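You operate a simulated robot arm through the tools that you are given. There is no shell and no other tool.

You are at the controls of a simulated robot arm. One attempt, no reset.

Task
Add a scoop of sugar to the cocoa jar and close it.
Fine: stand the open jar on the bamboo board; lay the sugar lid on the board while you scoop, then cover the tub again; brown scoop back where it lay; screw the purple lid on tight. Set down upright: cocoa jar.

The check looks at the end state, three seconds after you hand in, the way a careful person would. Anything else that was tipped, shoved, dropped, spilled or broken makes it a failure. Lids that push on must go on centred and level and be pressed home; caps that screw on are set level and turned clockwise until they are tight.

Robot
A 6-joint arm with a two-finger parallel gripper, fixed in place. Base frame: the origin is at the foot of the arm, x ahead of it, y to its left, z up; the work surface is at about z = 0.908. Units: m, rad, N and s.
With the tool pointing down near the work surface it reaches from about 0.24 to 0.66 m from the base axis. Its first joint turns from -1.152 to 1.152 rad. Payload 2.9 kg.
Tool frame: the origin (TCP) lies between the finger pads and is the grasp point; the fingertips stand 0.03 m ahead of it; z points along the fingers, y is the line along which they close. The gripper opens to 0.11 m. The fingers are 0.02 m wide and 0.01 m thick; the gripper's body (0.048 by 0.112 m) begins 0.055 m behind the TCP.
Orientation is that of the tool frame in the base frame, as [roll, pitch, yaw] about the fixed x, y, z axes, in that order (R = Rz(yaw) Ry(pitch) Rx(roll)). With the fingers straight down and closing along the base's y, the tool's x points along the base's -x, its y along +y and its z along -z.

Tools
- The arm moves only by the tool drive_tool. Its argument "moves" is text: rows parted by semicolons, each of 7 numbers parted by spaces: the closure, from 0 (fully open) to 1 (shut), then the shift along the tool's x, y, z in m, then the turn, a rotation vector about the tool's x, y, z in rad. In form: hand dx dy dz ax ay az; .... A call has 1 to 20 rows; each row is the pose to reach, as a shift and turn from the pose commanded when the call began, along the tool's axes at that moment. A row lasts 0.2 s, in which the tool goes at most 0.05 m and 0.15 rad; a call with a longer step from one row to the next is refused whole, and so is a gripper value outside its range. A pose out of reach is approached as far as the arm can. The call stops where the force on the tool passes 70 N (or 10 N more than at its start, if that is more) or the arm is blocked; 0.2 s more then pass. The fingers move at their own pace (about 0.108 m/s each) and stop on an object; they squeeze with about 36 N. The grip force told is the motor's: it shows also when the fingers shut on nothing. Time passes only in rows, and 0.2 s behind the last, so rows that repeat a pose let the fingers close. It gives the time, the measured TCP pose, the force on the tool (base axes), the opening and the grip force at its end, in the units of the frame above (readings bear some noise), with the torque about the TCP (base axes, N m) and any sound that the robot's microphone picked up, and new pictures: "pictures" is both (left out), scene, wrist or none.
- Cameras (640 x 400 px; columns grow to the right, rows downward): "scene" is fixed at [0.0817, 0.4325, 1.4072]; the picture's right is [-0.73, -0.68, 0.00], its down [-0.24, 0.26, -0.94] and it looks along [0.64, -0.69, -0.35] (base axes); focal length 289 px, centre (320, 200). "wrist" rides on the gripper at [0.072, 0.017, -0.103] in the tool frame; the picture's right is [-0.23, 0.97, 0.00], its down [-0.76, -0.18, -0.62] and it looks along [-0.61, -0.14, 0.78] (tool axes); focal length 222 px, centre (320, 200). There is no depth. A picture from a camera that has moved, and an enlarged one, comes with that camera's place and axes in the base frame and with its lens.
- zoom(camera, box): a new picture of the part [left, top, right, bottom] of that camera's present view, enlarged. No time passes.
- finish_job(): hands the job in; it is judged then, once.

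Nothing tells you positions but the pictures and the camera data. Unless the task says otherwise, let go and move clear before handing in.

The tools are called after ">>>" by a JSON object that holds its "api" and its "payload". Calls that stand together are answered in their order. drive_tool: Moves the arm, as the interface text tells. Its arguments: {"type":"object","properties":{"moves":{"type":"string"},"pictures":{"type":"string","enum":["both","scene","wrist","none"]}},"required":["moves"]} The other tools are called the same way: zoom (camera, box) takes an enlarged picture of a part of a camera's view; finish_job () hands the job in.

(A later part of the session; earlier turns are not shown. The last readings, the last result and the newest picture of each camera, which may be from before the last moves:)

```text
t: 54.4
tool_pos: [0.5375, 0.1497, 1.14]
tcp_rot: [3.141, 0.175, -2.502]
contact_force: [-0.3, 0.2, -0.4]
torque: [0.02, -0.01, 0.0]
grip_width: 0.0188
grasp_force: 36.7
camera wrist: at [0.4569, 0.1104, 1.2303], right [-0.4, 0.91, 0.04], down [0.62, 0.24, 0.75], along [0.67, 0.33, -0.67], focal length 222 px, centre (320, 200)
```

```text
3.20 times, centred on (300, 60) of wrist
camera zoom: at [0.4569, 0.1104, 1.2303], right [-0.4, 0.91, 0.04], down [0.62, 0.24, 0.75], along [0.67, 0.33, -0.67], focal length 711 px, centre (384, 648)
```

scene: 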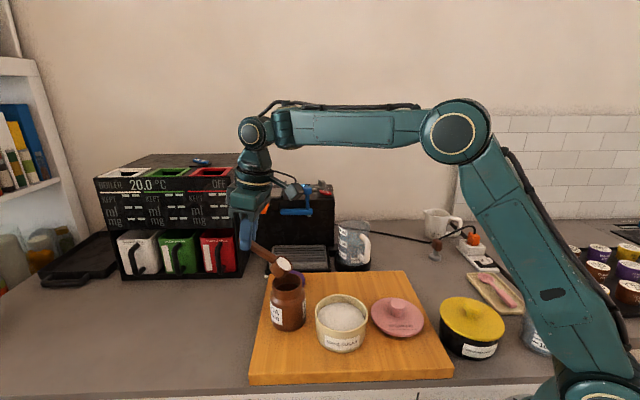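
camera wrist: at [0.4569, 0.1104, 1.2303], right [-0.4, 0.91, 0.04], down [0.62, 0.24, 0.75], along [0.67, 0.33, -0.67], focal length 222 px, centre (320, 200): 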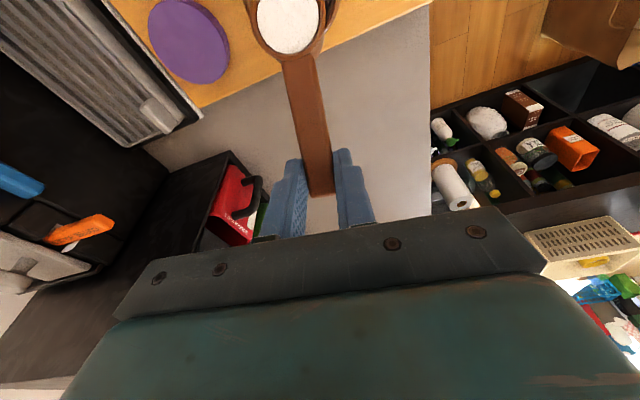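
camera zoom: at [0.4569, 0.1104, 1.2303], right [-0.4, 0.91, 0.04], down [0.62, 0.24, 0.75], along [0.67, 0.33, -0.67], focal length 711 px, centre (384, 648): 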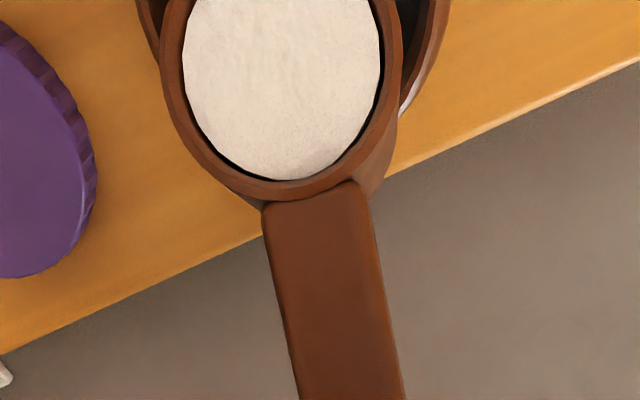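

The bowl is still full and over the mouth, and the tool now points outward. I'll pitch on to about 90° to start the pour into the jar.

>>> {"api": "drive_tool", "payload": {"moves": "1 0.0083 0 -0.0102 0 -0.1414 0; 1 0.0183 0 -0.0189 0 -0.281 0; 1 0.0296 0 -0.0251 0 -0.4206 0; 1 0.0427 0 -0.03 0 -0.5603 0; 1 0.0565 0 -0.0331 0 -0.6999 0; 1 0.0708 0 -0.0344 0 -0.8395 0; 1 0.0851 0 -0.0338 0 -0.9791 0; 1 0.0851 0 -0.0338 0 -0.9791 0"}}

>>> {"api": "zoom", "payload": {"camera": "scene", "box": [240, 220, 360, 340]}}

>>> {"api": "zoom", "payload": {"camera": "wrist", "box": [200, 0, 400, 120]}}

```text
t: 56.2
tool_pos: [0.465, 0.0976, 1.1604]
tcp_rot: [3.138, 1.154, -2.502]
contact_force: [0.2, -0.2, -0.8]
torque: [-0.02, 0.01, 0.02]
grip_width: 0.0187
grasp_force: 36.2
camera wrist: at [0.3567, 0.0359, 1.136], right [-0.51, 0.83, 0.21], down [-0.1, -0.3, 0.95], along [0.85, 0.46, 0.24], focal length 222 px, centre (320, 200)
```

scene: 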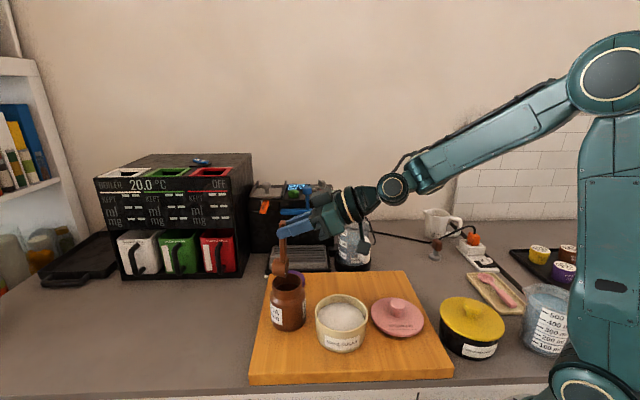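
wrist: 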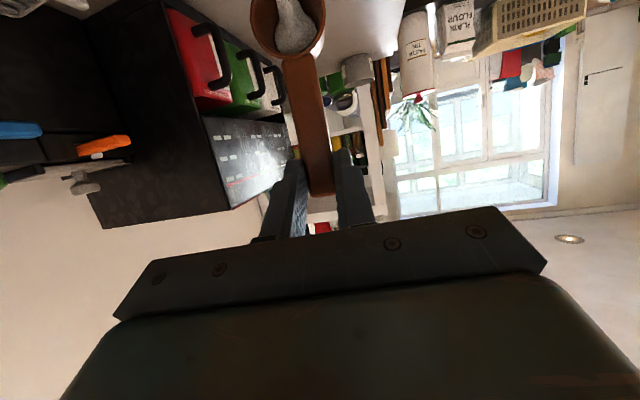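

```text
3.33 times, centred on (300, 280) of scene
camera zoom: at [0.0817, 0.4325, 1.4072], right [-0.73, -0.68, 0.0], down [-0.24, 0.26, -0.94], along [0.64, -0.69, -0.35], focal length 962 px, centre (387, -67)
```

zoom: 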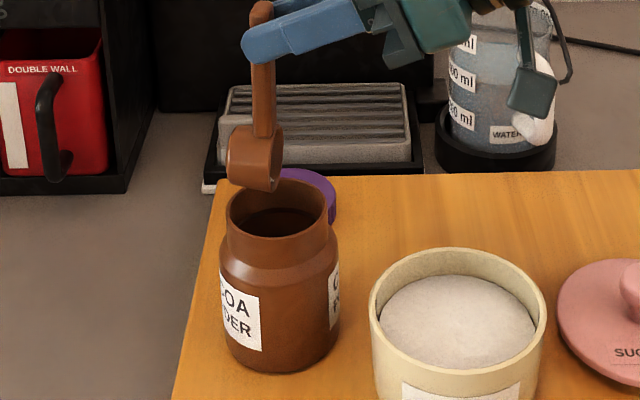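

```text
3.20 times, centred on (300, 60) of wrist
camera zoom: at [0.3567, 0.0359, 1.136], right [-0.51, 0.83, 0.21], down [-0.1, -0.3, 0.95], along [0.85, 0.46, 0.24], focal length 711 px, centre (384, 648)
```

zoom: 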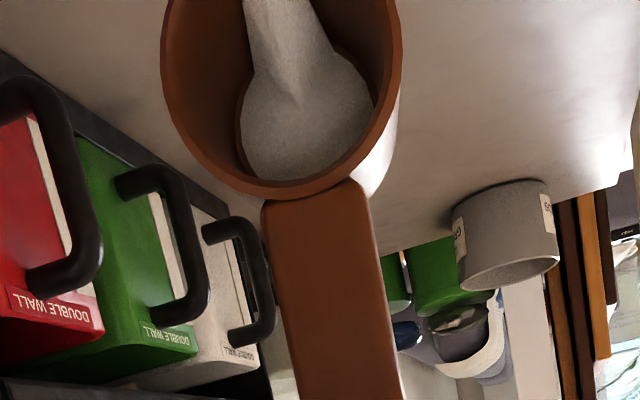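

Sugar is streaming out into the jar. I'll go on to about 122° and hold so the scoop empties fully.

>>> {"api": "drive_tool", "payload": {"moves": "1 0.009 0 -0.011 0 -0.1396 0; 1 0.0194 0 -0.0206 0 -0.2793 0; 1 0.0309 0 -0.0287 0 -0.4189 0; 1 0.0417 0 -0.0348 0 -0.541 0; 1 0.0417 0 -0.0348 0 -0.541 0; 1 0.0417 0 -0.0348 0 -0.541 0; 1 0.0417 0 -0.0348 0 -0.541 0; 1 0.0417 0 -0.0348 0 -0.541 0; 1 0.0417 0 -0.0348 0 -0.541 0; 1 0.0417 0 -0.0348 0 -0.541 0"}}

>>> {"api": "zoom", "payload": {"camera": "scene", "box": [240, 220, 360, 340]}}

>>> {"api": "zoom", "payload": {"camera": "wrist", "box": [200, 0, 400, 120]}}

```text
t: 58.4
tool_pos: [0.4552, 0.0842, 1.1767]
tcp_rot: [0.017, 1.456, 0.658]
contact_force: [0.1, 0.6, -0.3]
torque: [-0.05, -0.01, 0.0]
grip_width: 0.0187
grasp_force: 36.1
out of reach, approached as far as the arm can: row 4, 5, 6, 7, 8, 9, 10
camera wrist: at [0.3702, 0.0405, 1.093], right [-0.6, 0.76, 0.23], down [-0.46, -0.57, 0.68], along [0.65, 0.31, 0.69], focal length 222 px, centre (320, 200)
```

scene: 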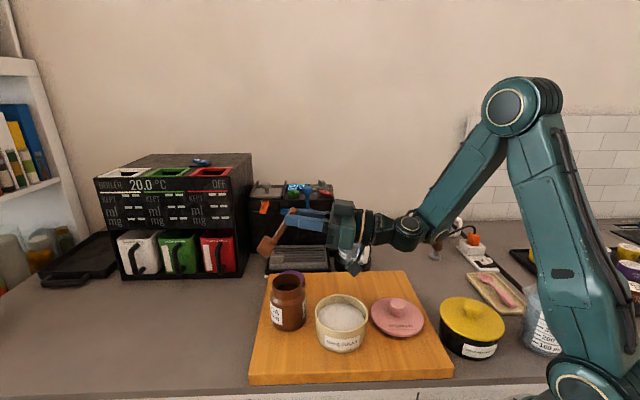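
wrist: 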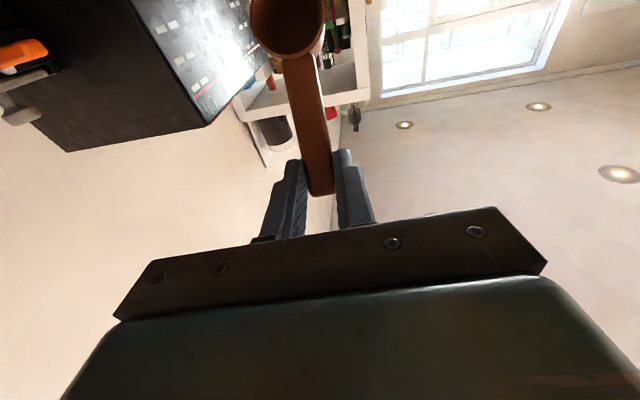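

```text
3.33 times, centred on (300, 280) of scene
camera zoom: at [0.0817, 0.4325, 1.4072], right [-0.73, -0.68, 0.0], down [-0.24, 0.26, -0.94], along [0.64, -0.69, -0.35], focal length 962 px, centre (387, -67)
```

zoom: 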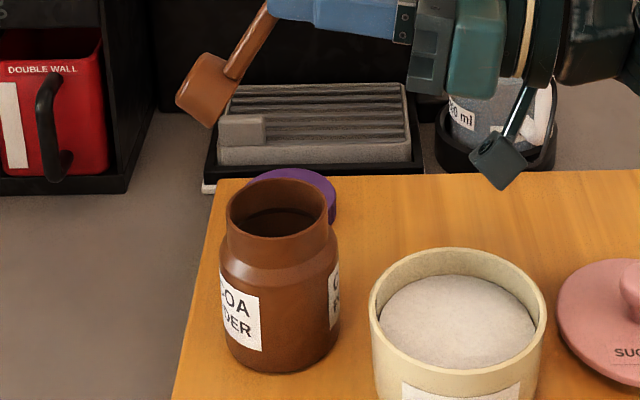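

```text
3.20 times, centred on (300, 60) of wrist
camera zoom: at [0.3702, 0.0405, 1.093], right [-0.6, 0.76, 0.23], down [-0.46, -0.57, 0.68], along [0.65, 0.31, 0.69], focal length 711 px, centre (384, 648)
```

zoom: 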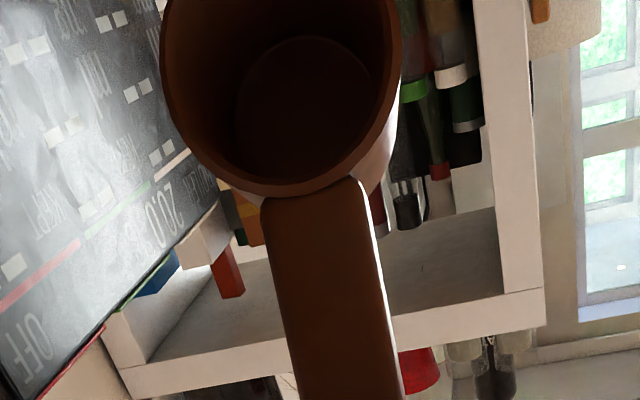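

The scoop is empty now, though the last bit of tilt was out of reach and lifted it a little. I'll check the jar and board for spilled sugar.

>>> {"api": "zoom", "payload": {"camera": "scene", "box": [255, 255, 345, 345]}}

>>> {"api": "zoom", "payload": {"camera": "scene", "box": [240, 220, 320, 290]}}

```text
4.44 times, centred on (300, 300) of scene
camera zoom: at [0.0817, 0.4325, 1.4072], right [-0.73, -0.68, 0.0], down [-0.24, 0.26, -0.94], along [0.64, -0.69, -0.35], focal length 1283 px, centre (409, -244)
```

zoom: 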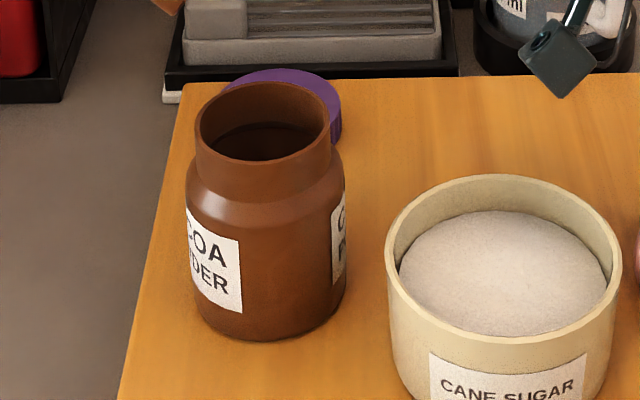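

```text
5.71 times, centred on (280, 255) of scene
camera zoom: at [0.0817, 0.4325, 1.4072], right [-0.73, -0.68, 0.0], down [-0.24, 0.26, -0.94], along [0.64, -0.69, -0.35], focal length 1650 px, centre (549, -114)
```

zoom: 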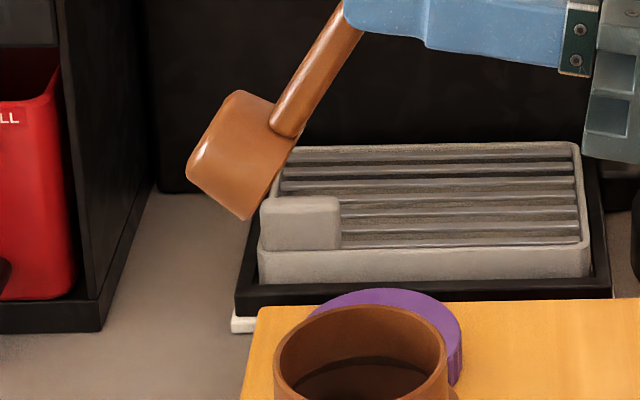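

There's no spill on the board. I'll swing the scoop back upright over the board, moving away from the jar.

>>> {"api": "drive_tool", "payload": {"moves": "1 -0.0011 -0.0012 -0.0024 0 0.1405 0; 1 -0.0022 -0.0024 -0.0048 0 0.281 0; 1 -0.0034 -0.0036 -0.0072 0 0.4215 0; 1 -0.0045 -0.0048 -0.0096 0 0.562 0; 1 -0.0056 -0.006 -0.012 0 0.7025 0; 1 -0.0067 -0.0073 -0.0145 0 0.843 0; 1 -0.0078 -0.0085 -0.0169 0 0.9835 0; 1 -0.0089 -0.0097 -0.0193 0 1.124 0; 1 -0.0101 -0.0109 -0.0217 0 1.2645 0; 1 -0.0112 -0.0121 -0.0241 0 1.405 0; 1 -0.0123 -0.0133 -0.0265 0 1.5455 0; 1 -0.0134 -0.0145 -0.0289 0 1.686 0; 1 -0.0134 -0.0145 -0.0289 0 1.686 0"}}

>>> {"api": "zoom", "payload": {"camera": "wrist", "box": [200, 0, 440, 180]}}

```text
t: 61.2
tool_pos: [0.4393, 0.0525, 1.1867]
tcp_rot: [3.141, 0.007, -2.5]
contact_force: [-0.3, -0.5, -0.4]
torque: [0.02, -0.02, -0.04]
grip_width: 0.0188
grasp_force: 36.0
camera wrist: at [0.3718, 0.0222, 1.2892], right [-0.4, 0.92, 0.0], down [0.71, 0.31, 0.63], along [0.57, 0.26, -0.78], focal length 222 px, centre (320, 200)
```

scene: 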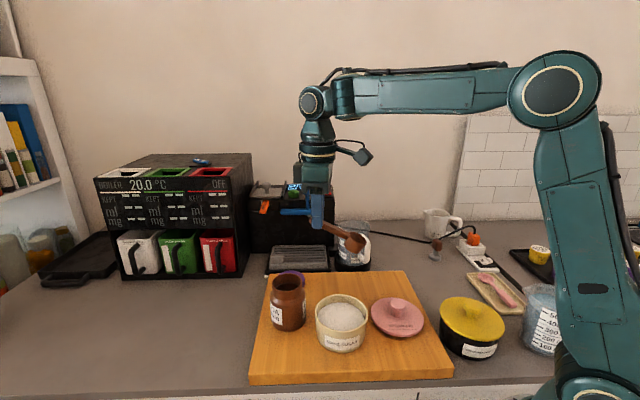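
wrist: 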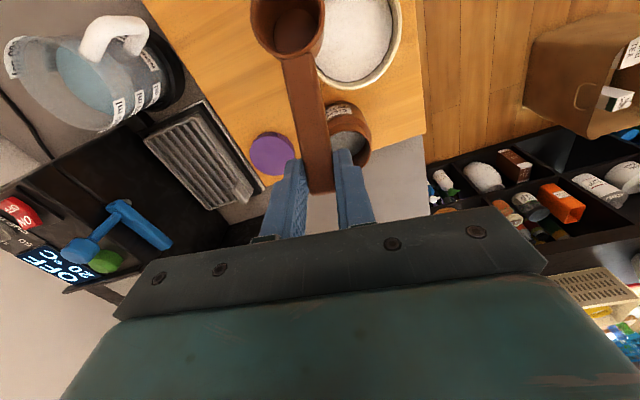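

```text
2.22 times, centred on (320, 90) of wrist
camera zoom: at [0.3718, 0.0222, 1.2892], right [-0.4, 0.92, 0.0], down [0.71, 0.31, 0.63], along [0.57, 0.26, -0.78], focal length 494 px, centre (320, 444)
```

zoom: 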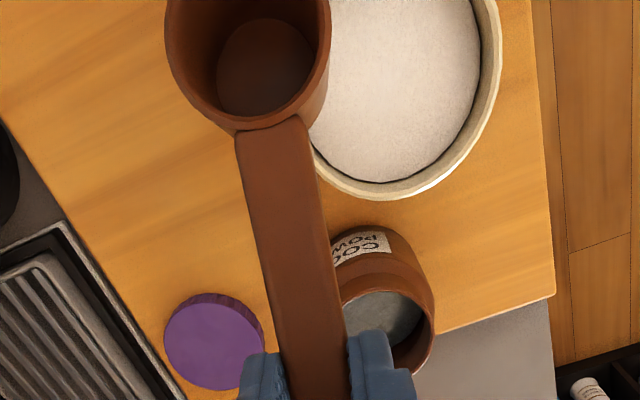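

>>> {"api": "zoom", "payload": {"camera": "wrist", "box": [310, 90, 390, 180]}}

>>> {"api": "zoom", "payload": {"camera": "scene", "box": [240, 250, 440, 390]}}

```text
4.44 times, centred on (350, 135) of wrist
camera zoom: at [0.3718, 0.0222, 1.2892], right [-0.4, 0.92, 0.0], down [0.71, 0.31, 0.63], along [0.57, 0.26, -0.78], focal length 987 px, centre (187, 489)
```

zoom: 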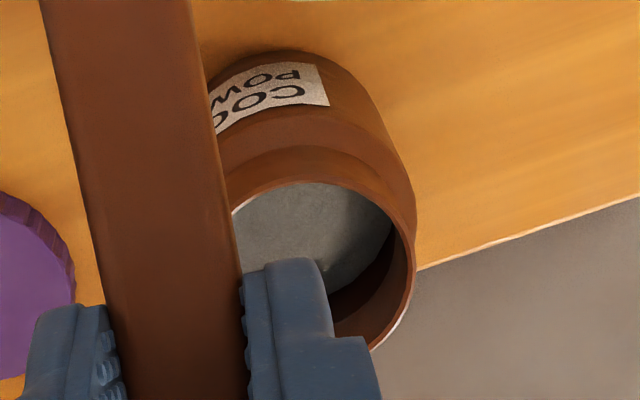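

```text
2.86 times, centred on (340, 320) of scene
camera zoom: at [0.0817, 0.4325, 1.4072], right [-0.73, -0.68, 0.0], down [-0.24, 0.26, -0.94], along [0.64, -0.69, -0.35], focal length 825 px, centre (263, -143)
```

zoom: 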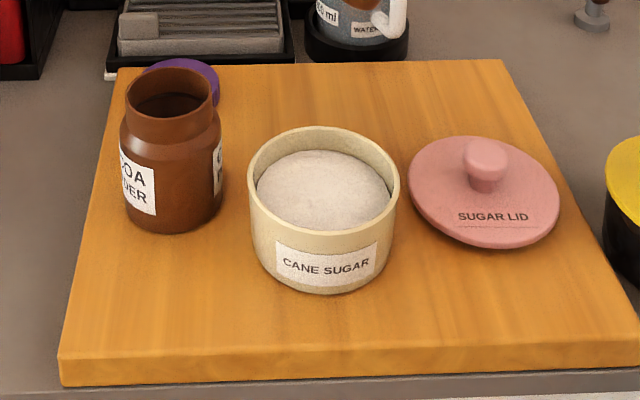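

I'll go back over the scoop's resting place, restore its original heading, and look before lowering.

>>> {"api": "drive_tool", "payload": {"moves": "1 0.0112 -0.0152 0.0159 0 0.001 -0.042; 1 0.0224 -0.0305 0.0319 0 0.003 -0.084; 1 0.0337 -0.0457 0.0478 0 0.004 -0.126; 1 0.0449 -0.061 0.0638 0 0.006 -0.168; 1 0.0561 -0.0762 0.0797 0 0.007 -0.21; 1 0.0561 -0.0762 0.0797 0 0.007 -0.21"}}

>>> {"api": "zoom", "payload": {"camera": "scene", "box": [290, 220, 410, 310]}}

```text
t: 62.6
tool_pos: [0.4404, -0.0411, 1.1051]
tcp_rot: [3.139, 0.001, -2.288]
contact_force: [0.1, 0.4, -0.3]
torque: [0.02, 0.02, -0.01]
grip_width: 0.0187
grasp_force: 35.8
camera wrist: at [0.3807, -0.0853, 1.2092], right [-0.59, 0.81, 0.0], down [0.63, 0.46, 0.62], along [0.51, 0.37, -0.78], focal length 222 px, centre (320, 200)
```

scene: 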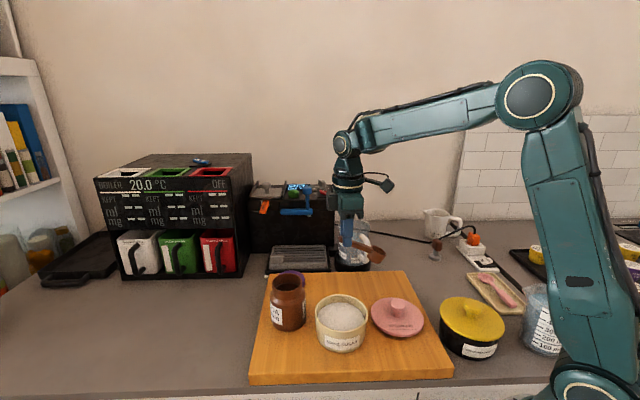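
wrist: 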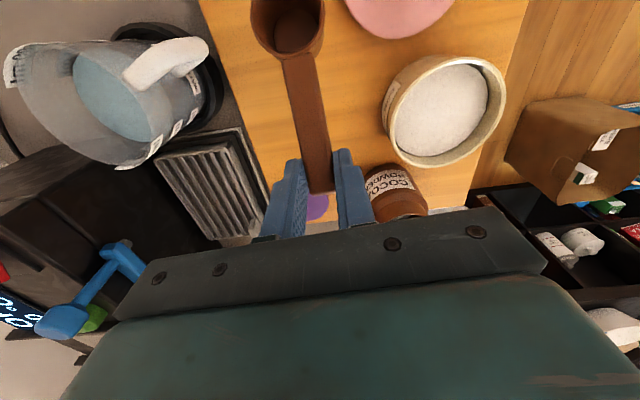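

```text
4.44 times, centred on (350, 265) of scene
camera zoom: at [0.0817, 0.4325, 1.4072], right [-0.73, -0.68, 0.0], down [-0.24, 0.26, -0.94], along [0.64, -0.69, -0.35], focal length 1283 px, centre (187, -89)
```

zoom: 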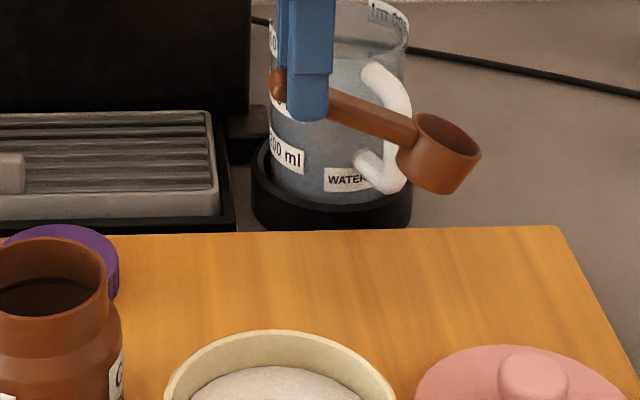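

>>> {"api": "drive_tool", "payload": {"moves": "1 -0.004 0 0.0135 0 0.075 0; 1 -0.0076 0 0.027 0 0.15 0; 1 -0.0103 0 0.0415 0 0.22 0; 1 -0.0128 0 0.056 0 0.29 0; 1 -0.0147 0 0.0715 0 0.362 0; 1 -0.0163 0 0.0868 0 0.434 0; 1 -0.0163 0 0.1118 0 0.434 0; 1 -0.0163 0 0.127 0 0.434 0; 1 -0.0163 0 0.127 0 0.434 0"}}

>>> {"api": "zoom", "payload": {"camera": "scene", "box": [290, 230, 410, 320]}}

>>> {"api": "zoom", "payload": {"camera": "wrist", "box": [200, 0, 440, 220]}}

```text
t: 64.6
tool_pos: [0.4509, -0.03, 0.9785]
tcp_rot: [3.139, -0.432, -2.287]
contact_force: [0.9, 0.8, -0.9]
torque: [0.09, 0.01, 0.0]
grip_width: 0.0189
grasp_force: 35.9
camera wrist: at [0.4247, -0.0351, 1.1036], right [-0.6, 0.8, -0.09], down [0.76, 0.6, 0.25], along [0.25, 0.07, -0.96], focal length 222 px, centre (320, 200)
```

scene: 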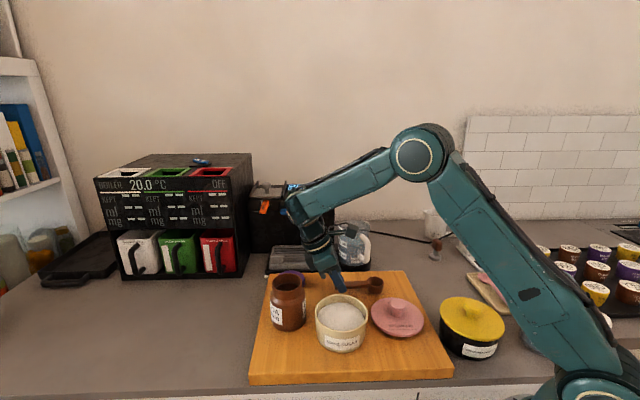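
wrist: 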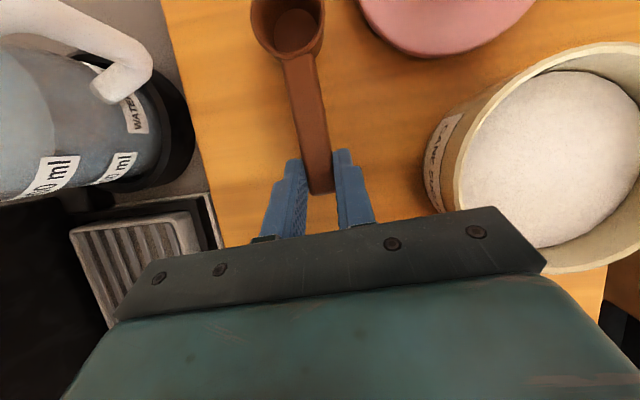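

```text
4.44 times, centred on (350, 275) of scene
camera zoom: at [0.0817, 0.4325, 1.4072], right [-0.73, -0.68, 0.0], down [-0.24, 0.26, -0.94], along [0.64, -0.69, -0.35], focal length 1283 px, centre (187, -133)
```

zoom: 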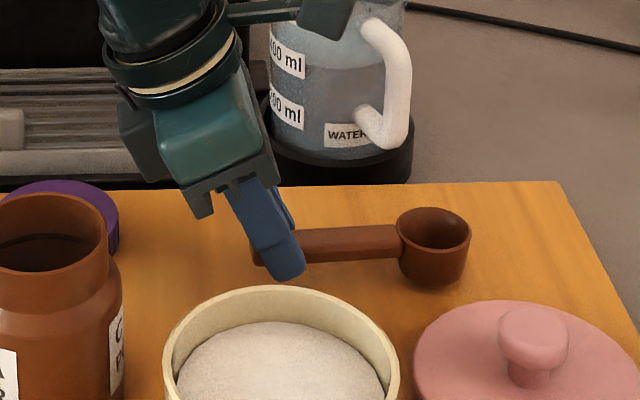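

```text
1.82 times, centred on (320, 110) of wrist
camera zoom: at [0.4247, -0.0351, 1.1036], right [-0.6, 0.8, -0.09], down [0.76, 0.6, 0.25], along [0.25, 0.07, -0.96], focal length 404 px, centre (320, 364)
```

zoom: 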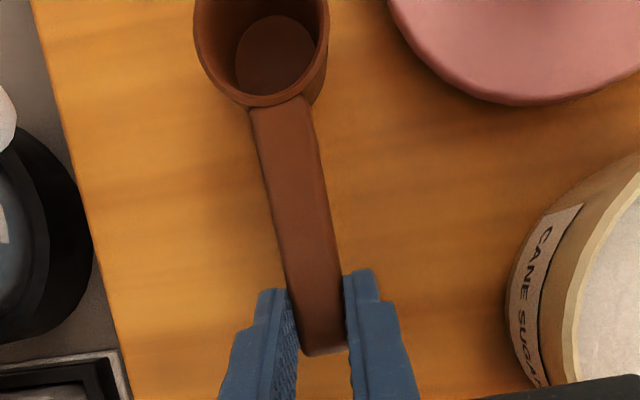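

The scoop is about 7 mm above its resting spot and in the right place. I'll lower it gently until it touches.

>>> {"api": "drive_tool", "payload": {"moves": "1 -0.001 0 0.0023 0 0 0; 1 -0.0019 0 0.0041 0 0 0; 1 -0.0026 0 0.0057 0 0 0; 1 -0.0026 0 0.0057 0 0 0", "pictures": "none"}}

>>> {"api": "zoom", "payload": {"camera": "scene", "box": [290, 230, 410, 320]}}

```text
t: 65.6
tool_pos: [0.4522, -0.0289, 0.9731]
tcp_rot: [-3.14, -0.431, -2.29]
contact_force: [0.3, -0.2, 11.5]
torque: [-0.85, 0.78, 0.02]
grip_width: 0.0191
grasp_force: 35.7
```

```text
4.44 times, centred on (350, 275) of scene
camera zoom: at [0.0816, 0.4325, 1.4072], right [-0.73, -0.68, 0.0], down [-0.24, 0.26, -0.94], along [0.64, -0.69, -0.35], focal length 1283 px, centre (187, -133)
```

zoom: 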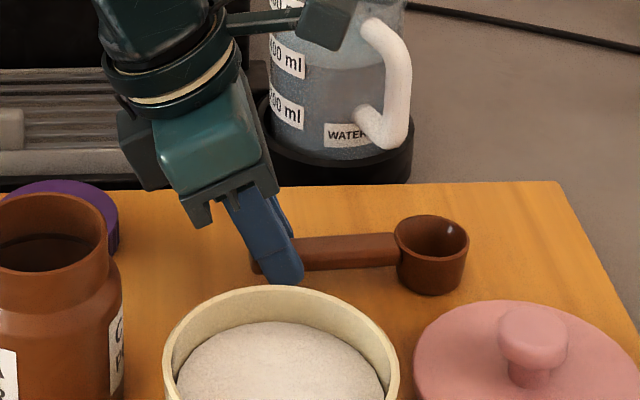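

The bowl is touching at 11 N and sits within about 2 mm of where it was. I'll ease off, nudge back that small amount, open, and lift away along the tool axis.

>>> {"api": "drive_tool", "payload": {"moves": "1 -0.001 0 -0.0014 0 0 0; 1 -0.001 0 -0.0014 0 0 0; 0.85 -0.001 0 -0.0014 0 0 0; 0.7 -0.001 0 -0.0014 0 0 0; 0.5 -0.001 0 -0.0014 0 0 0; 0.5 -0.001 0 -0.0014 0 0 0", "pictures": "none"}}

>>> {"api": "zoom", "payload": {"camera": "scene", "box": [290, 230, 410, 320]}}

>>> {"api": "zoom", "payload": {"camera": "wrist", "box": [200, 0, 440, 220]}}

```text
t: 67.0
tool_pos: [0.4528, -0.0279, 0.9728]
tcp_rot: [-3.141, -0.433, -2.287]
contact_force: [0.5, -0.6, -0.6]
torque: [0.0, 0.0, -0.06]
grip_width: 0.0551
grasp_force: 0.0
```

```text
4.44 times, centred on (350, 275) of scene
camera zoom: at [0.0817, 0.4325, 1.4072], right [-0.73, -0.68, 0.0], down [-0.24, 0.26, -0.94], along [0.64, -0.69, -0.35], focal length 1283 px, centre (187, -133)
```

zoom: 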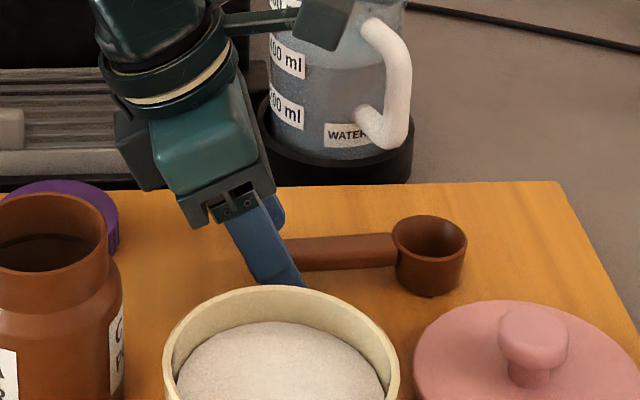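

```text
1.82 times, centred on (320, 110) of wrist
camera zoom: at [0.426, -0.0336, 1.098], right [-0.6, 0.8, -0.09], down [0.76, 0.6, 0.25], along [0.25, 0.08, -0.96], focal length 404 px, centre (320, 364)
```

zoom: 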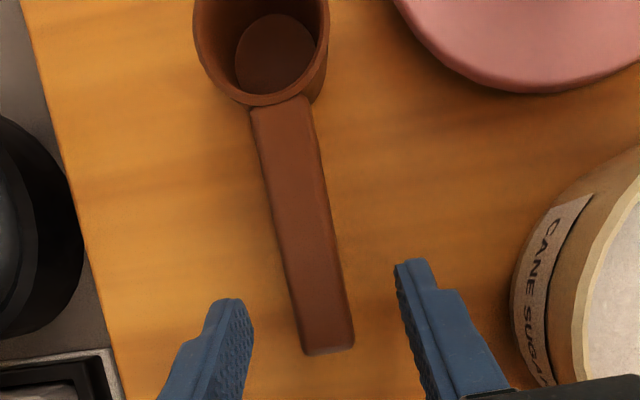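

The scoop is back where it lay. I'll retreat straight up and bring the tool back to vertical.

>>> {"api": "drive_tool", "payload": {"moves": "0.5 0.0105 0 -0.0227 0 0 0; 0.5 0.0252 0 -0.0545 0 0 0; 0.5 0.0402 0 -0.0751 0 -0.145 0; 0.5 0.0532 0 -0.0911 0 -0.29 0; 0.5 0.0676 0 -0.1087 0 -0.433 0; 0.5 0.0676 0 -0.1087 0 -0.433 0"}}

>>> {"api": "zoom", "payload": {"camera": "scene", "box": [240, 230, 440, 390]}}

```text
t: 68.4
tool_pos: [0.4421, -0.0405, 1.0995]
tcp_rot: [-3.141, 0.002, -2.29]
contact_force: [0.4, -0.3, 0.0]
torque: [0.0, -0.01, 0.0]
grip_width: 0.0551
grasp_force: 0.2
camera wrist: at [0.3821, -0.084, 1.2038], right [-0.58, 0.81, 0.0], down [0.63, 0.46, 0.62], along [0.51, 0.36, -0.78], focal length 222 px, centre (320, 200)
```

scene: 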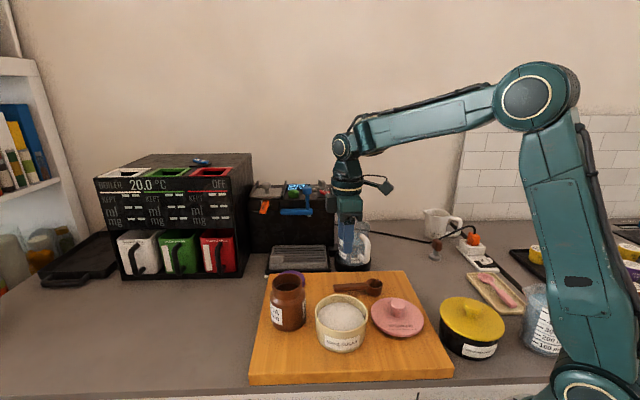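
wrist: 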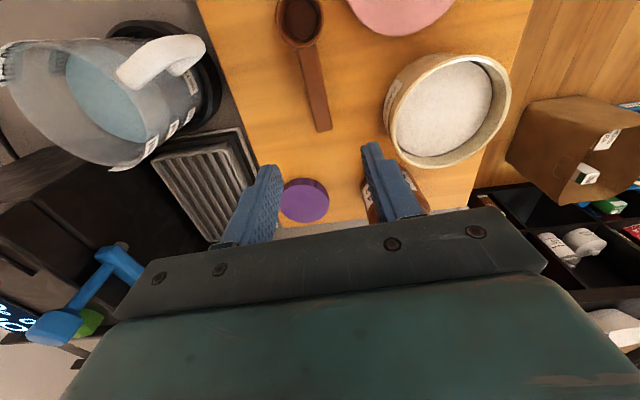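

```text
2.50 times, centred on (340, 310) of scene
camera zoom: at [0.0817, 0.4325, 1.4072], right [-0.73, -0.68, 0.0], down [-0.24, 0.26, -0.94], along [0.64, -0.69, -0.35], focal length 722 px, centre (270, -75)
```

zoom: 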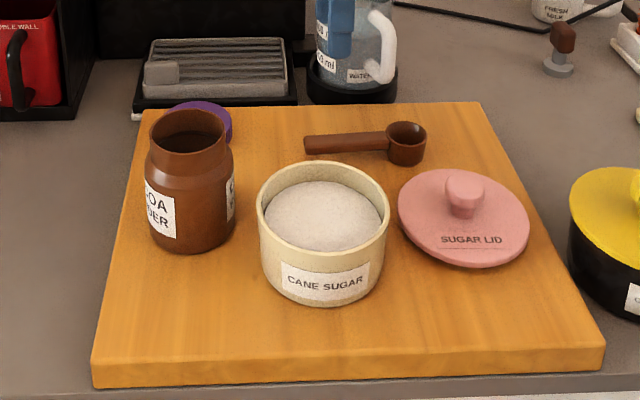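

Next is the sugar lid: I'll go back over its knob with the gripper turned as before.

>>> {"api": "drive_tool", "payload": {"moves": "0.5 0.013 0.0125 0 0 0 0.128; 0.5 0.0259 0.0251 0 0 0 0.256; 0.5 0.0389 0.0376 0 0 0 0.384; 0.5 0.0519 0.0502 0 0 0 0.513; 0.5 0.0648 0.0627 0 0 0 0.641; 0.5 0.0778 0.0752 0 0 0 0.769; 0.5 0.0907 0.0878 0 0 0 0.897; 0.5 0.1037 0.1003 0 0 0 1.025; 0.5 0.1037 0.1003 0 0 0 1.025"}}

>>> {"api": "zoom", "payload": {"camera": "wrist", "box": [200, 0, 440, 180]}}

```text
t: 70.4
tool_pos: [0.2978, -0.0513, 1.1001]
tcp_rot: [-3.142, 0.0, 2.969]
contact_force: [0.1, 1.1, -0.1]
torque: [-0.02, 0.01, 0.0]
grip_width: 0.0551
grasp_force: 0.0
camera wrist: at [0.2305, -0.0228, 1.2036], right [0.39, 0.92, 0.0], down [0.72, -0.31, 0.62], along [0.57, -0.24, -0.78], focal length 222 px, centre (320, 200)
```

scene: 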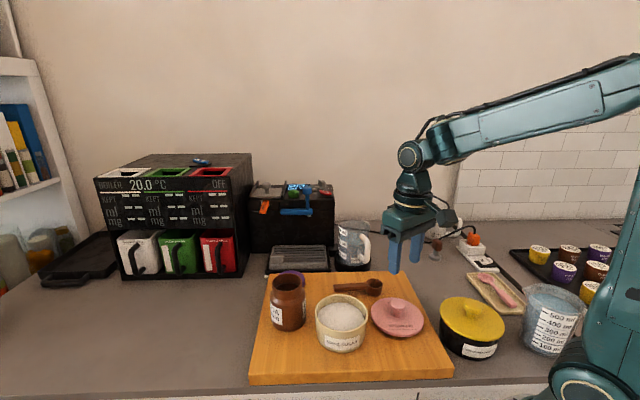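
wrist: 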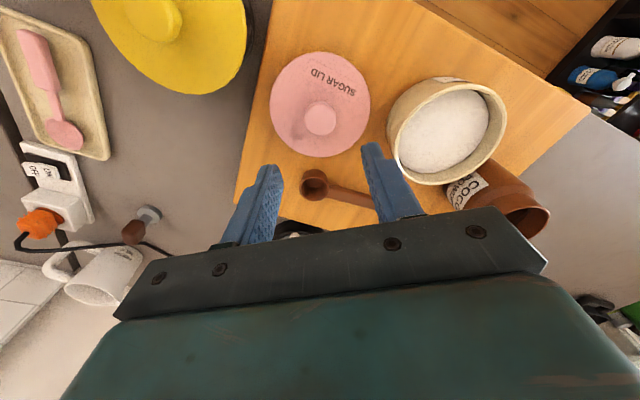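

```text
2.22 times, centred on (320, 90) of wrist
camera zoom: at [0.2305, -0.0228, 1.2036], right [0.39, 0.92, 0.0], down [0.72, -0.31, 0.62], along [0.57, -0.24, -0.78], focal length 494 px, centre (320, 444)
```

zoom: 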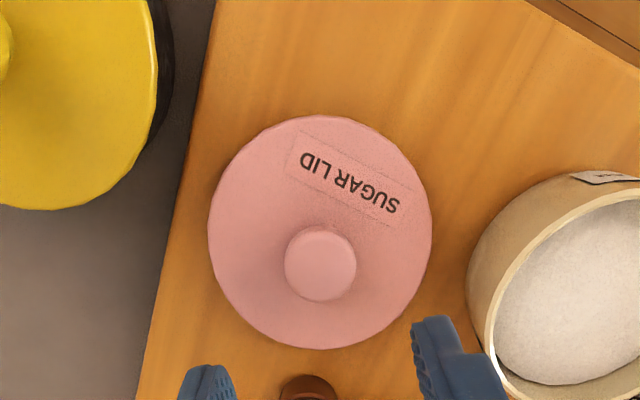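

>>> {"api": "drive_tool", "payload": {"moves": "0.5 0 0 0.035 0 0 0; 0.5 0 0 0.07 0 0 0; 0.5 0 0 0.097 0 0 0; 0.5 0 0 0.11 0 0 0; 0.5 0 0 0.1165 0 0 0; 0.5 0 0 0.1165 0 0 0; 0.75 0 0 0.1165 0 0 0; 1 0 0 0.1165 0 0 0; 1 0 0 0.1165 0 0 0", "pictures": "none"}}

```text
t: 72.4
tool_pos: [0.2987, -0.0524, 0.9838]
tcp_rot: [-3.142, 0.0, 2.971]
contact_force: [0.2, 0.5, -0.1]
torque: [0.0, 0.01, -0.03]
grip_width: 0.0324
grasp_force: 35.9
```

The lid knob is gripped. I'll lift it and carry it back over the tub, stopping just above for an alignment check.

>>> {"api": "drive_tool", "payload": {"moves": "1 0 0 -0.02 0 0 0; 1 0 0 -0.055 0 0 0; 1 0 0 -0.0965 0 0 0; 1 -0.0091 0.0249 -0.0965 0 0 0; 1 -0.0205 0.0559 -0.0965 0 0 0; 1 -0.0318 0.087 -0.0965 0 0 0; 1 -0.041 0.112 -0.0965 0 0 0; 1 -0.0455 0.1243 -0.0965 0 0 0; 1 -0.0455 0.1243 -0.09 0 0 0; 1 -0.0455 0.1243 -0.077 0 0 0; 1 -0.0455 0.1243 -0.065 0 0 0; 1 -0.0455 0.1243 -0.065 0 0 0"}}

>>> {"api": "zoom", "payload": {"camera": "scene", "box": [290, 260, 390, 360]}}

>>> {"api": "zoom", "payload": {"camera": "wrist", "box": [220, 40, 420, 240]}}

```text
t: 75.0
tool_pos: [0.3644, 0.0626, 1.0488]
tcp_rot: [3.141, -0.001, 2.971]
contact_force: [1.0, 0.2, -0.4]
torque: [0.01, 0.03, 0.01]
grip_width: 0.0325
grasp_force: 36.0
camera wrist: at [0.2969, 0.0918, 1.1527], right [0.39, 0.92, 0.0], down [0.72, -0.31, 0.62], along [0.57, -0.24, -0.78], focal length 222 px, centre (320, 200)
```

scene: 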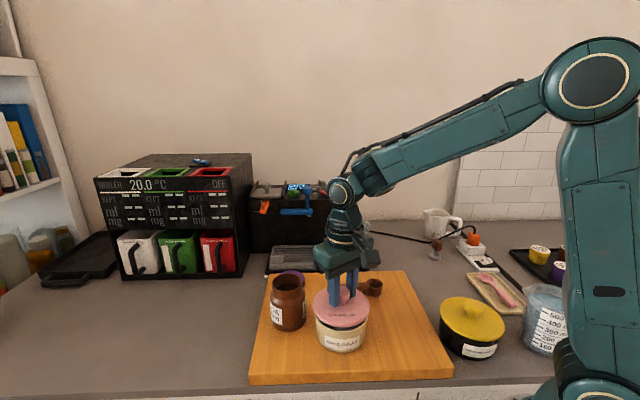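
wrist: 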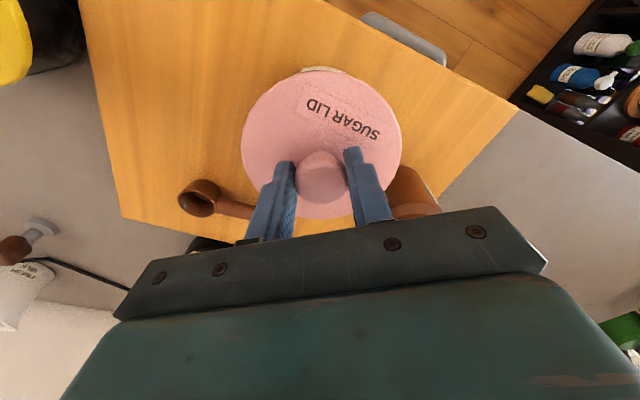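

```text
4.00 times, centred on (340, 310) of scene
camera zoom: at [0.0817, 0.4325, 1.4072], right [-0.73, -0.68, 0.0], down [-0.24, 0.26, -0.94], along [0.64, -0.69, -0.35], focal length 1155 px, centre (240, -240)
```

zoom: 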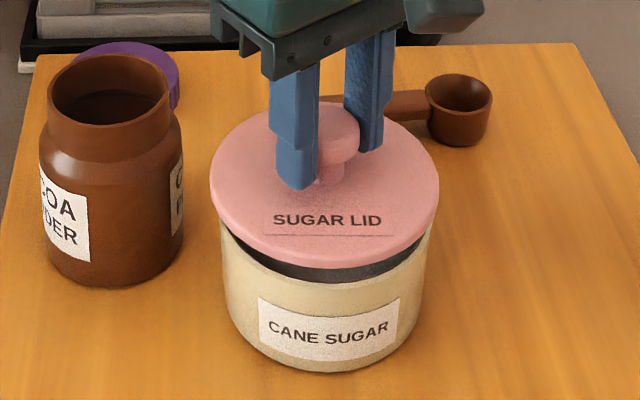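

```text
2.00 times, centred on (320, 140) of wrist
camera zoom: at [0.2969, 0.0918, 1.1527], right [0.39, 0.92, 0.0], down [0.72, -0.31, 0.62], along [0.57, -0.24, -0.78], focal length 444 px, centre (320, 320)
```

zoom: 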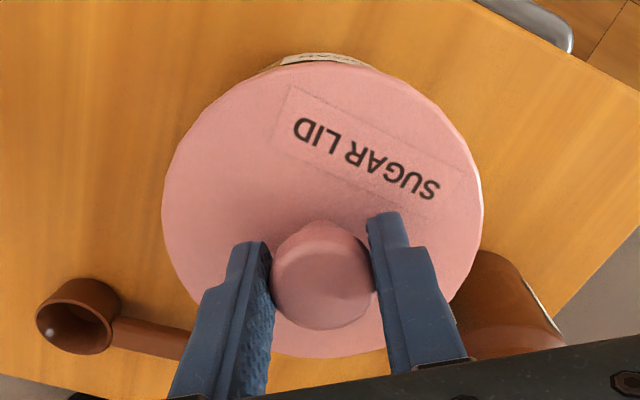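

The lid is centred over the tub. I'll lower it to the seat and watch the force.

>>> {"api": "drive_tool", "payload": {"moves": "1 0 0 0.005 0 0 0; 1 0 0 0.009 0 0 0; 1 0 0 0.012 0 0 0; 1 0 0 0.015 0 0 0; 1 0 0 0.017 0 0 0; 1 0 0 0.017 0 0 0", "pictures": "none"}}

>>> {"api": "zoom", "payload": {"camera": "scene", "box": [290, 260, 390, 360]}}

```text
t: 76.4
tool_pos: [0.3644, 0.0632, 1.0321]
tcp_rot: [-3.141, 0.001, 2.969]
contact_force: [0.1, 0.3, 2.3]
torque: [-0.03, 0.03, 0.02]
grip_width: 0.0324
grasp_force: 36.0
```

```text
4.00 times, centred on (340, 310) of scene
camera zoom: at [0.0817, 0.4325, 1.4072], right [-0.73, -0.68, 0.0], down [-0.24, 0.26, -0.94], along [0.64, -0.69, -0.35], focal length 1155 px, centre (240, -240)
```

zoom: 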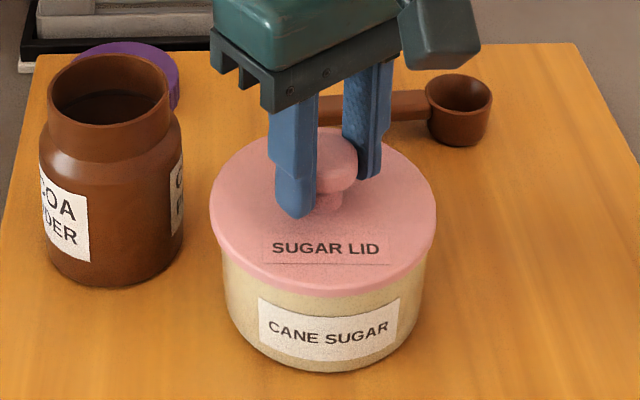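

>>> {"api": "drive_tool", "payload": {"moves": "1 0 0 0.001 0 0 0; 1 0 0 0.002 0 0 0; 1 0 0 0.003 0 0 0; 1 0 0 0.003 0 0 0", "pictures": "none"}}

```text
t: 77.4
tool_pos: [0.3644, 0.0633, 1.0301]
tcp_rot: [3.141, 0.004, 2.97]
contact_force: [-5.4, -0.7, 32.0]
torque: [-0.05, -0.09, 0.01]
grip_width: 0.0327
grasp_force: 35.2
```

>>> {"api": "drive_tool", "payload": {"moves": "1 0 0 0.001 0 0 0; 1 0 0 0.0018 0 0 0; 1 0 0 0.0018 0 0 0; 1 0 0 0.0018 0 0 0", "pictures": "none"}}

>>> {"api": "zoom", "payload": {"camera": "scene", "box": [290, 260, 390, 360]}}

```text
t: 78.4
tool_pos: [0.3661, 0.0619, 1.0287]
tcp_rot: [3.14, 0.005, 2.971]
contact_force: [-4.0, -2.1, 40.2]
torque: [-0.37, 0.0, -0.01]
grip_width: 0.0322
grasp_force: 36.2
```

```text
4.00 times, centred on (340, 310) of scene
camera zoom: at [0.0811, 0.4324, 1.4073], right [-0.73, -0.68, 0.0], down [-0.24, 0.26, -0.94], along [0.64, -0.69, -0.35], focal length 1155 px, centre (240, -240)
```

zoom: 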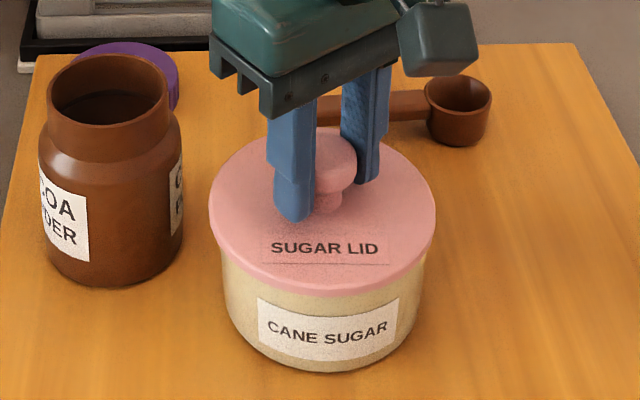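

The lid is pressed home at 40 N. I'll relax the push, release, rise, and inspect how it sits.

>>> {"api": "drive_tool", "payload": {"moves": "1 0 0 -0.002 0 0 0; 1 0 0 -0.0035 0 0 0; 1 0 0 -0.0035 0 0 0; 0.7 0 0 -0.0035 0 0 0; 0.5 0 0 -0.0035 0 0 0; 0.5 0 0 -0.0035 0 0 0; 0.5 0 0 -0.03 0 0 0; 0.5 0 0 -0.07 0 0 0; 0.5 0 0 -0.11 0 0 0; 0.5 0 0 -0.13 0 0 0; 0.5 0 0 -0.13 0 0 0"}}

>>> {"api": "zoom", "payload": {"camera": "scene", "box": [290, 270, 390, 360]}}

>>> {"api": "zoom", "payload": {"camera": "wrist", "box": [220, 20, 420, 180]}}

```text
t: 80.8
tool_pos: [0.3643, 0.0628, 1.1577]
tcp_rot: [-3.141, -0.002, 2.971]
contact_force: [-0.9, -0.9, -0.4]
torque: [0.01, -0.02, -0.02]
grip_width: 0.0549
grasp_force: 0.1
camera wrist: at [0.2971, 0.0918, 1.2615], right [0.39, 0.92, 0.0], down [0.72, -0.31, 0.62], along [0.57, -0.24, -0.78], focal length 222 px, centre (320, 200)
```

scene: 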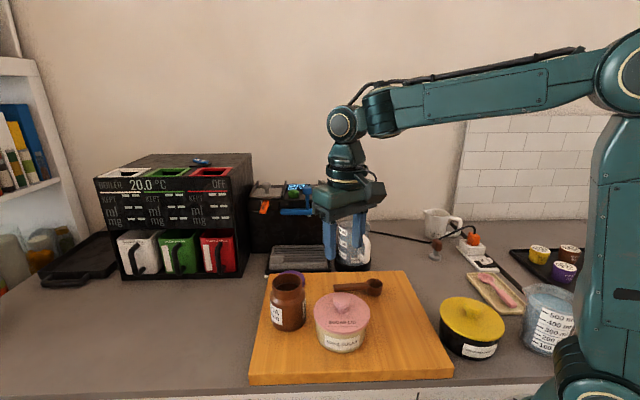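
wrist: 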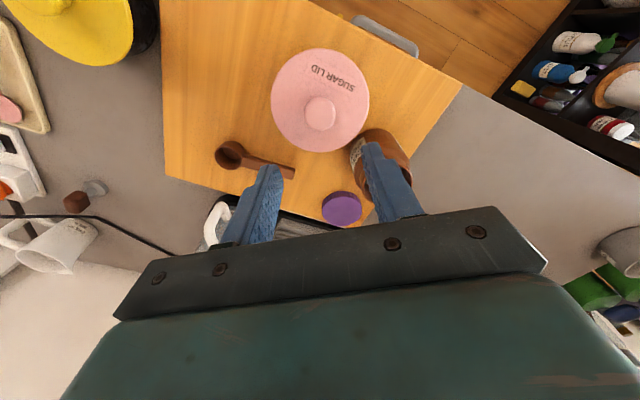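

```text
4.44 times, centred on (340, 315) of scene
camera zoom: at [0.0817, 0.4325, 1.4072], right [-0.73, -0.68, 0.0], down [-0.24, 0.26, -0.94], along [0.64, -0.69, -0.35], focal length 1283 px, centre (231, -311)
```

zoom: 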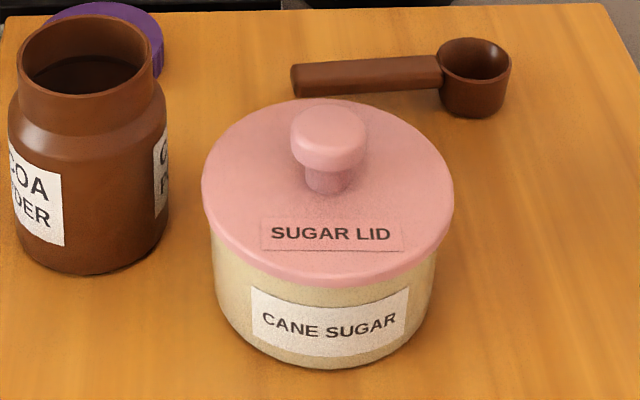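

```text
2.50 times, centred on (320, 100) of wrist
camera zoom: at [0.2971, 0.0918, 1.2615], right [0.39, 0.92, 0.0], down [0.72, -0.31, 0.62], along [0.57, -0.24, -0.78], focal length 555 px, centre (320, 450)
```

zoom: 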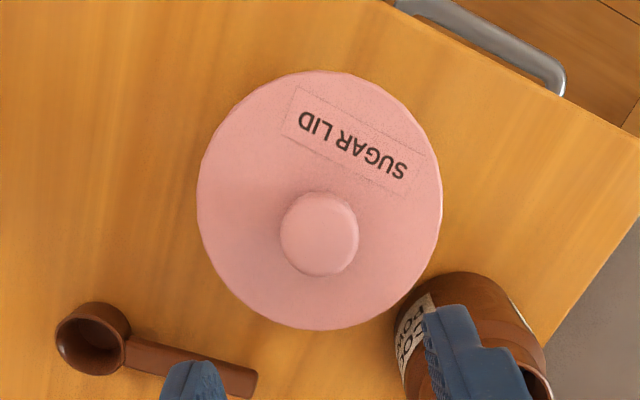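

The lid looks well seated. I'll zoom in on its edges to confirm it is centred and level.

>>> {"api": "zoom", "payload": {"camera": "scene", "box": [305, 290, 380, 355]}}

>>> {"api": "zoom", "payload": {"camera": "scene", "box": [260, 260, 400, 360]}}

>>> {"api": "zoom", "payload": {"camera": "wrist", "box": [200, 0, 440, 180]}}

```text
6.15 times, centred on (342, 322) of scene
camera zoom: at [0.0817, 0.4325, 1.4072], right [-0.73, -0.68, 0.0], down [-0.24, 0.26, -0.94], along [0.64, -0.69, -0.35], focal length 1777 px, centre (182, -554)
```

zoom: 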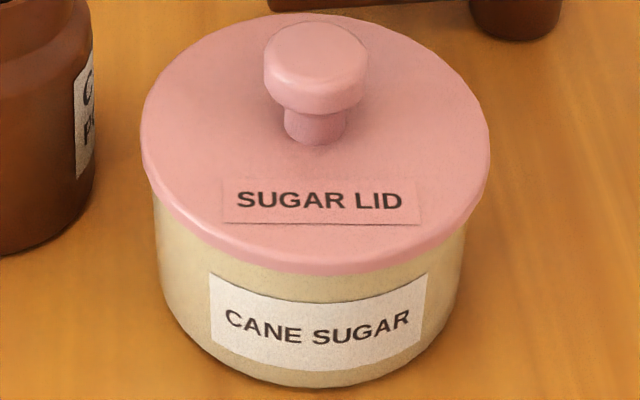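

```text
4.00 times, centred on (330, 310) of scene
camera zoom: at [0.0817, 0.4325, 1.4072], right [-0.73, -0.68, 0.0], down [-0.24, 0.26, -0.94], along [0.64, -0.69, -0.35], focal length 1155 px, centre (280, -240)
```

zoom: 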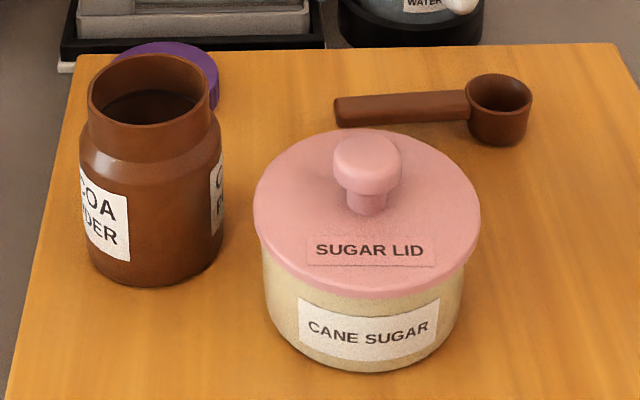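

```text
2.22 times, centred on (320, 90) of wrist
camera zoom: at [0.2971, 0.0918, 1.2615], right [0.39, 0.92, 0.0], down [0.72, -0.31, 0.62], along [0.57, -0.24, -0.78], focal length 494 px, centre (320, 444)
```

zoom: 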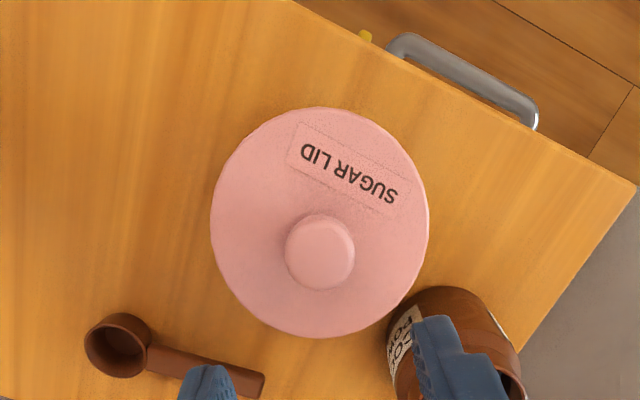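

The lid is centred and seated slightly lower than before, so it is pressed home. Next I'll move over to the purple lid and take a close look.

>>> {"api": "drive_tool", "payload": {"moves": "0.3 -0.03 0 0.013 0 0 0; 0.2 -0.065 0 0.028 0 0 0; 0.1 -0.1 0 0.043 0 0 0; 0.1 -0.135 0 0.058 0 0 0; 0.1 -0.165 0 0.072 0 0 0; 0.1 -0.185 0 0.08 0 0 0; 0.1 -0.1935 0 0.0827 0 0 0; 0.1 -0.1935 0 0.0827 0 0 0"}}

>>> {"api": "zoom", "payload": {"camera": "wrist", "box": [220, 20, 420, 180]}}

>>> {"api": "zoom", "payload": {"camera": "scene", "box": [260, 250, 340, 310]}}

```text
t: 82.6
tool_pos: [0.5541, 0.0308, 1.073]
tcp_rot: [3.141, -0.001, 2.971]
contact_force: [0.0, -0.6, 0.5]
torque: [0.01, 0.0, -0.02]
grip_width: 0.0991
grasp_force: 0.0
camera wrist: at [0.4868, 0.059, 1.1774], right [0.39, 0.92, 0.0], down [0.72, -0.31, 0.62], along [0.57, -0.24, -0.78], focal length 222 px, centre (320, 200)
```

scene: 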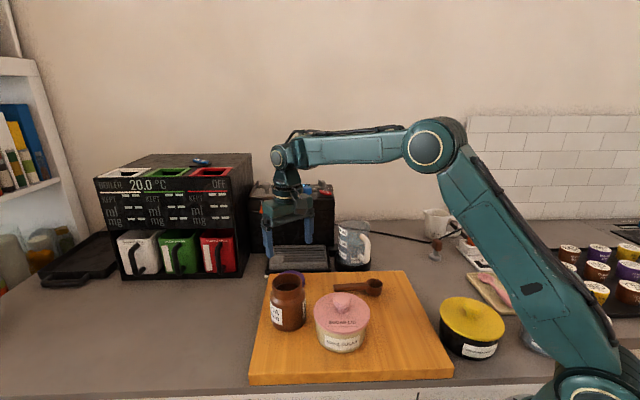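
wrist: 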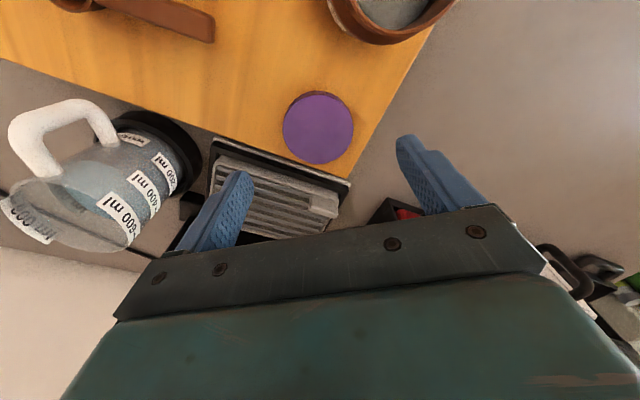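

```text
2.50 times, centred on (320, 100) of wrist
camera zoom: at [0.4868, 0.059, 1.1774], right [0.39, 0.92, 0.0], down [0.72, -0.31, 0.62], along [0.57, -0.24, -0.78], focal length 555 px, centre (320, 450)
```

zoom: 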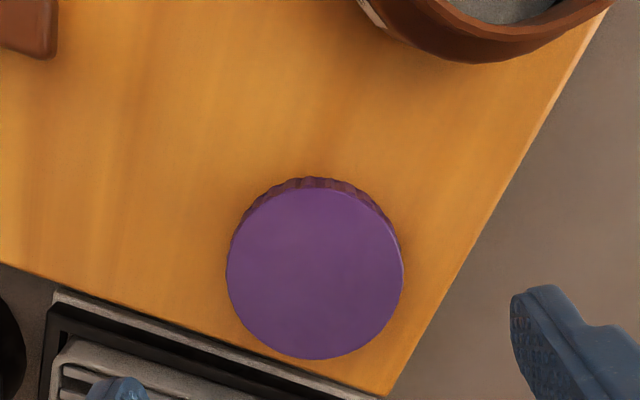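

```text
6.67 times, centred on (300, 280) of scene
camera zoom: at [0.0817, 0.4325, 1.4072], right [-0.73, -0.68, 0.0], down [-0.24, 0.26, -0.94], along [0.64, -0.69, -0.35], focal length 1925 px, centre (453, -333)
```

zoom: 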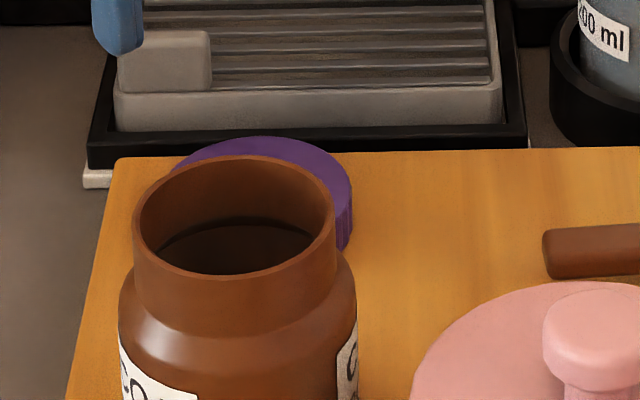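

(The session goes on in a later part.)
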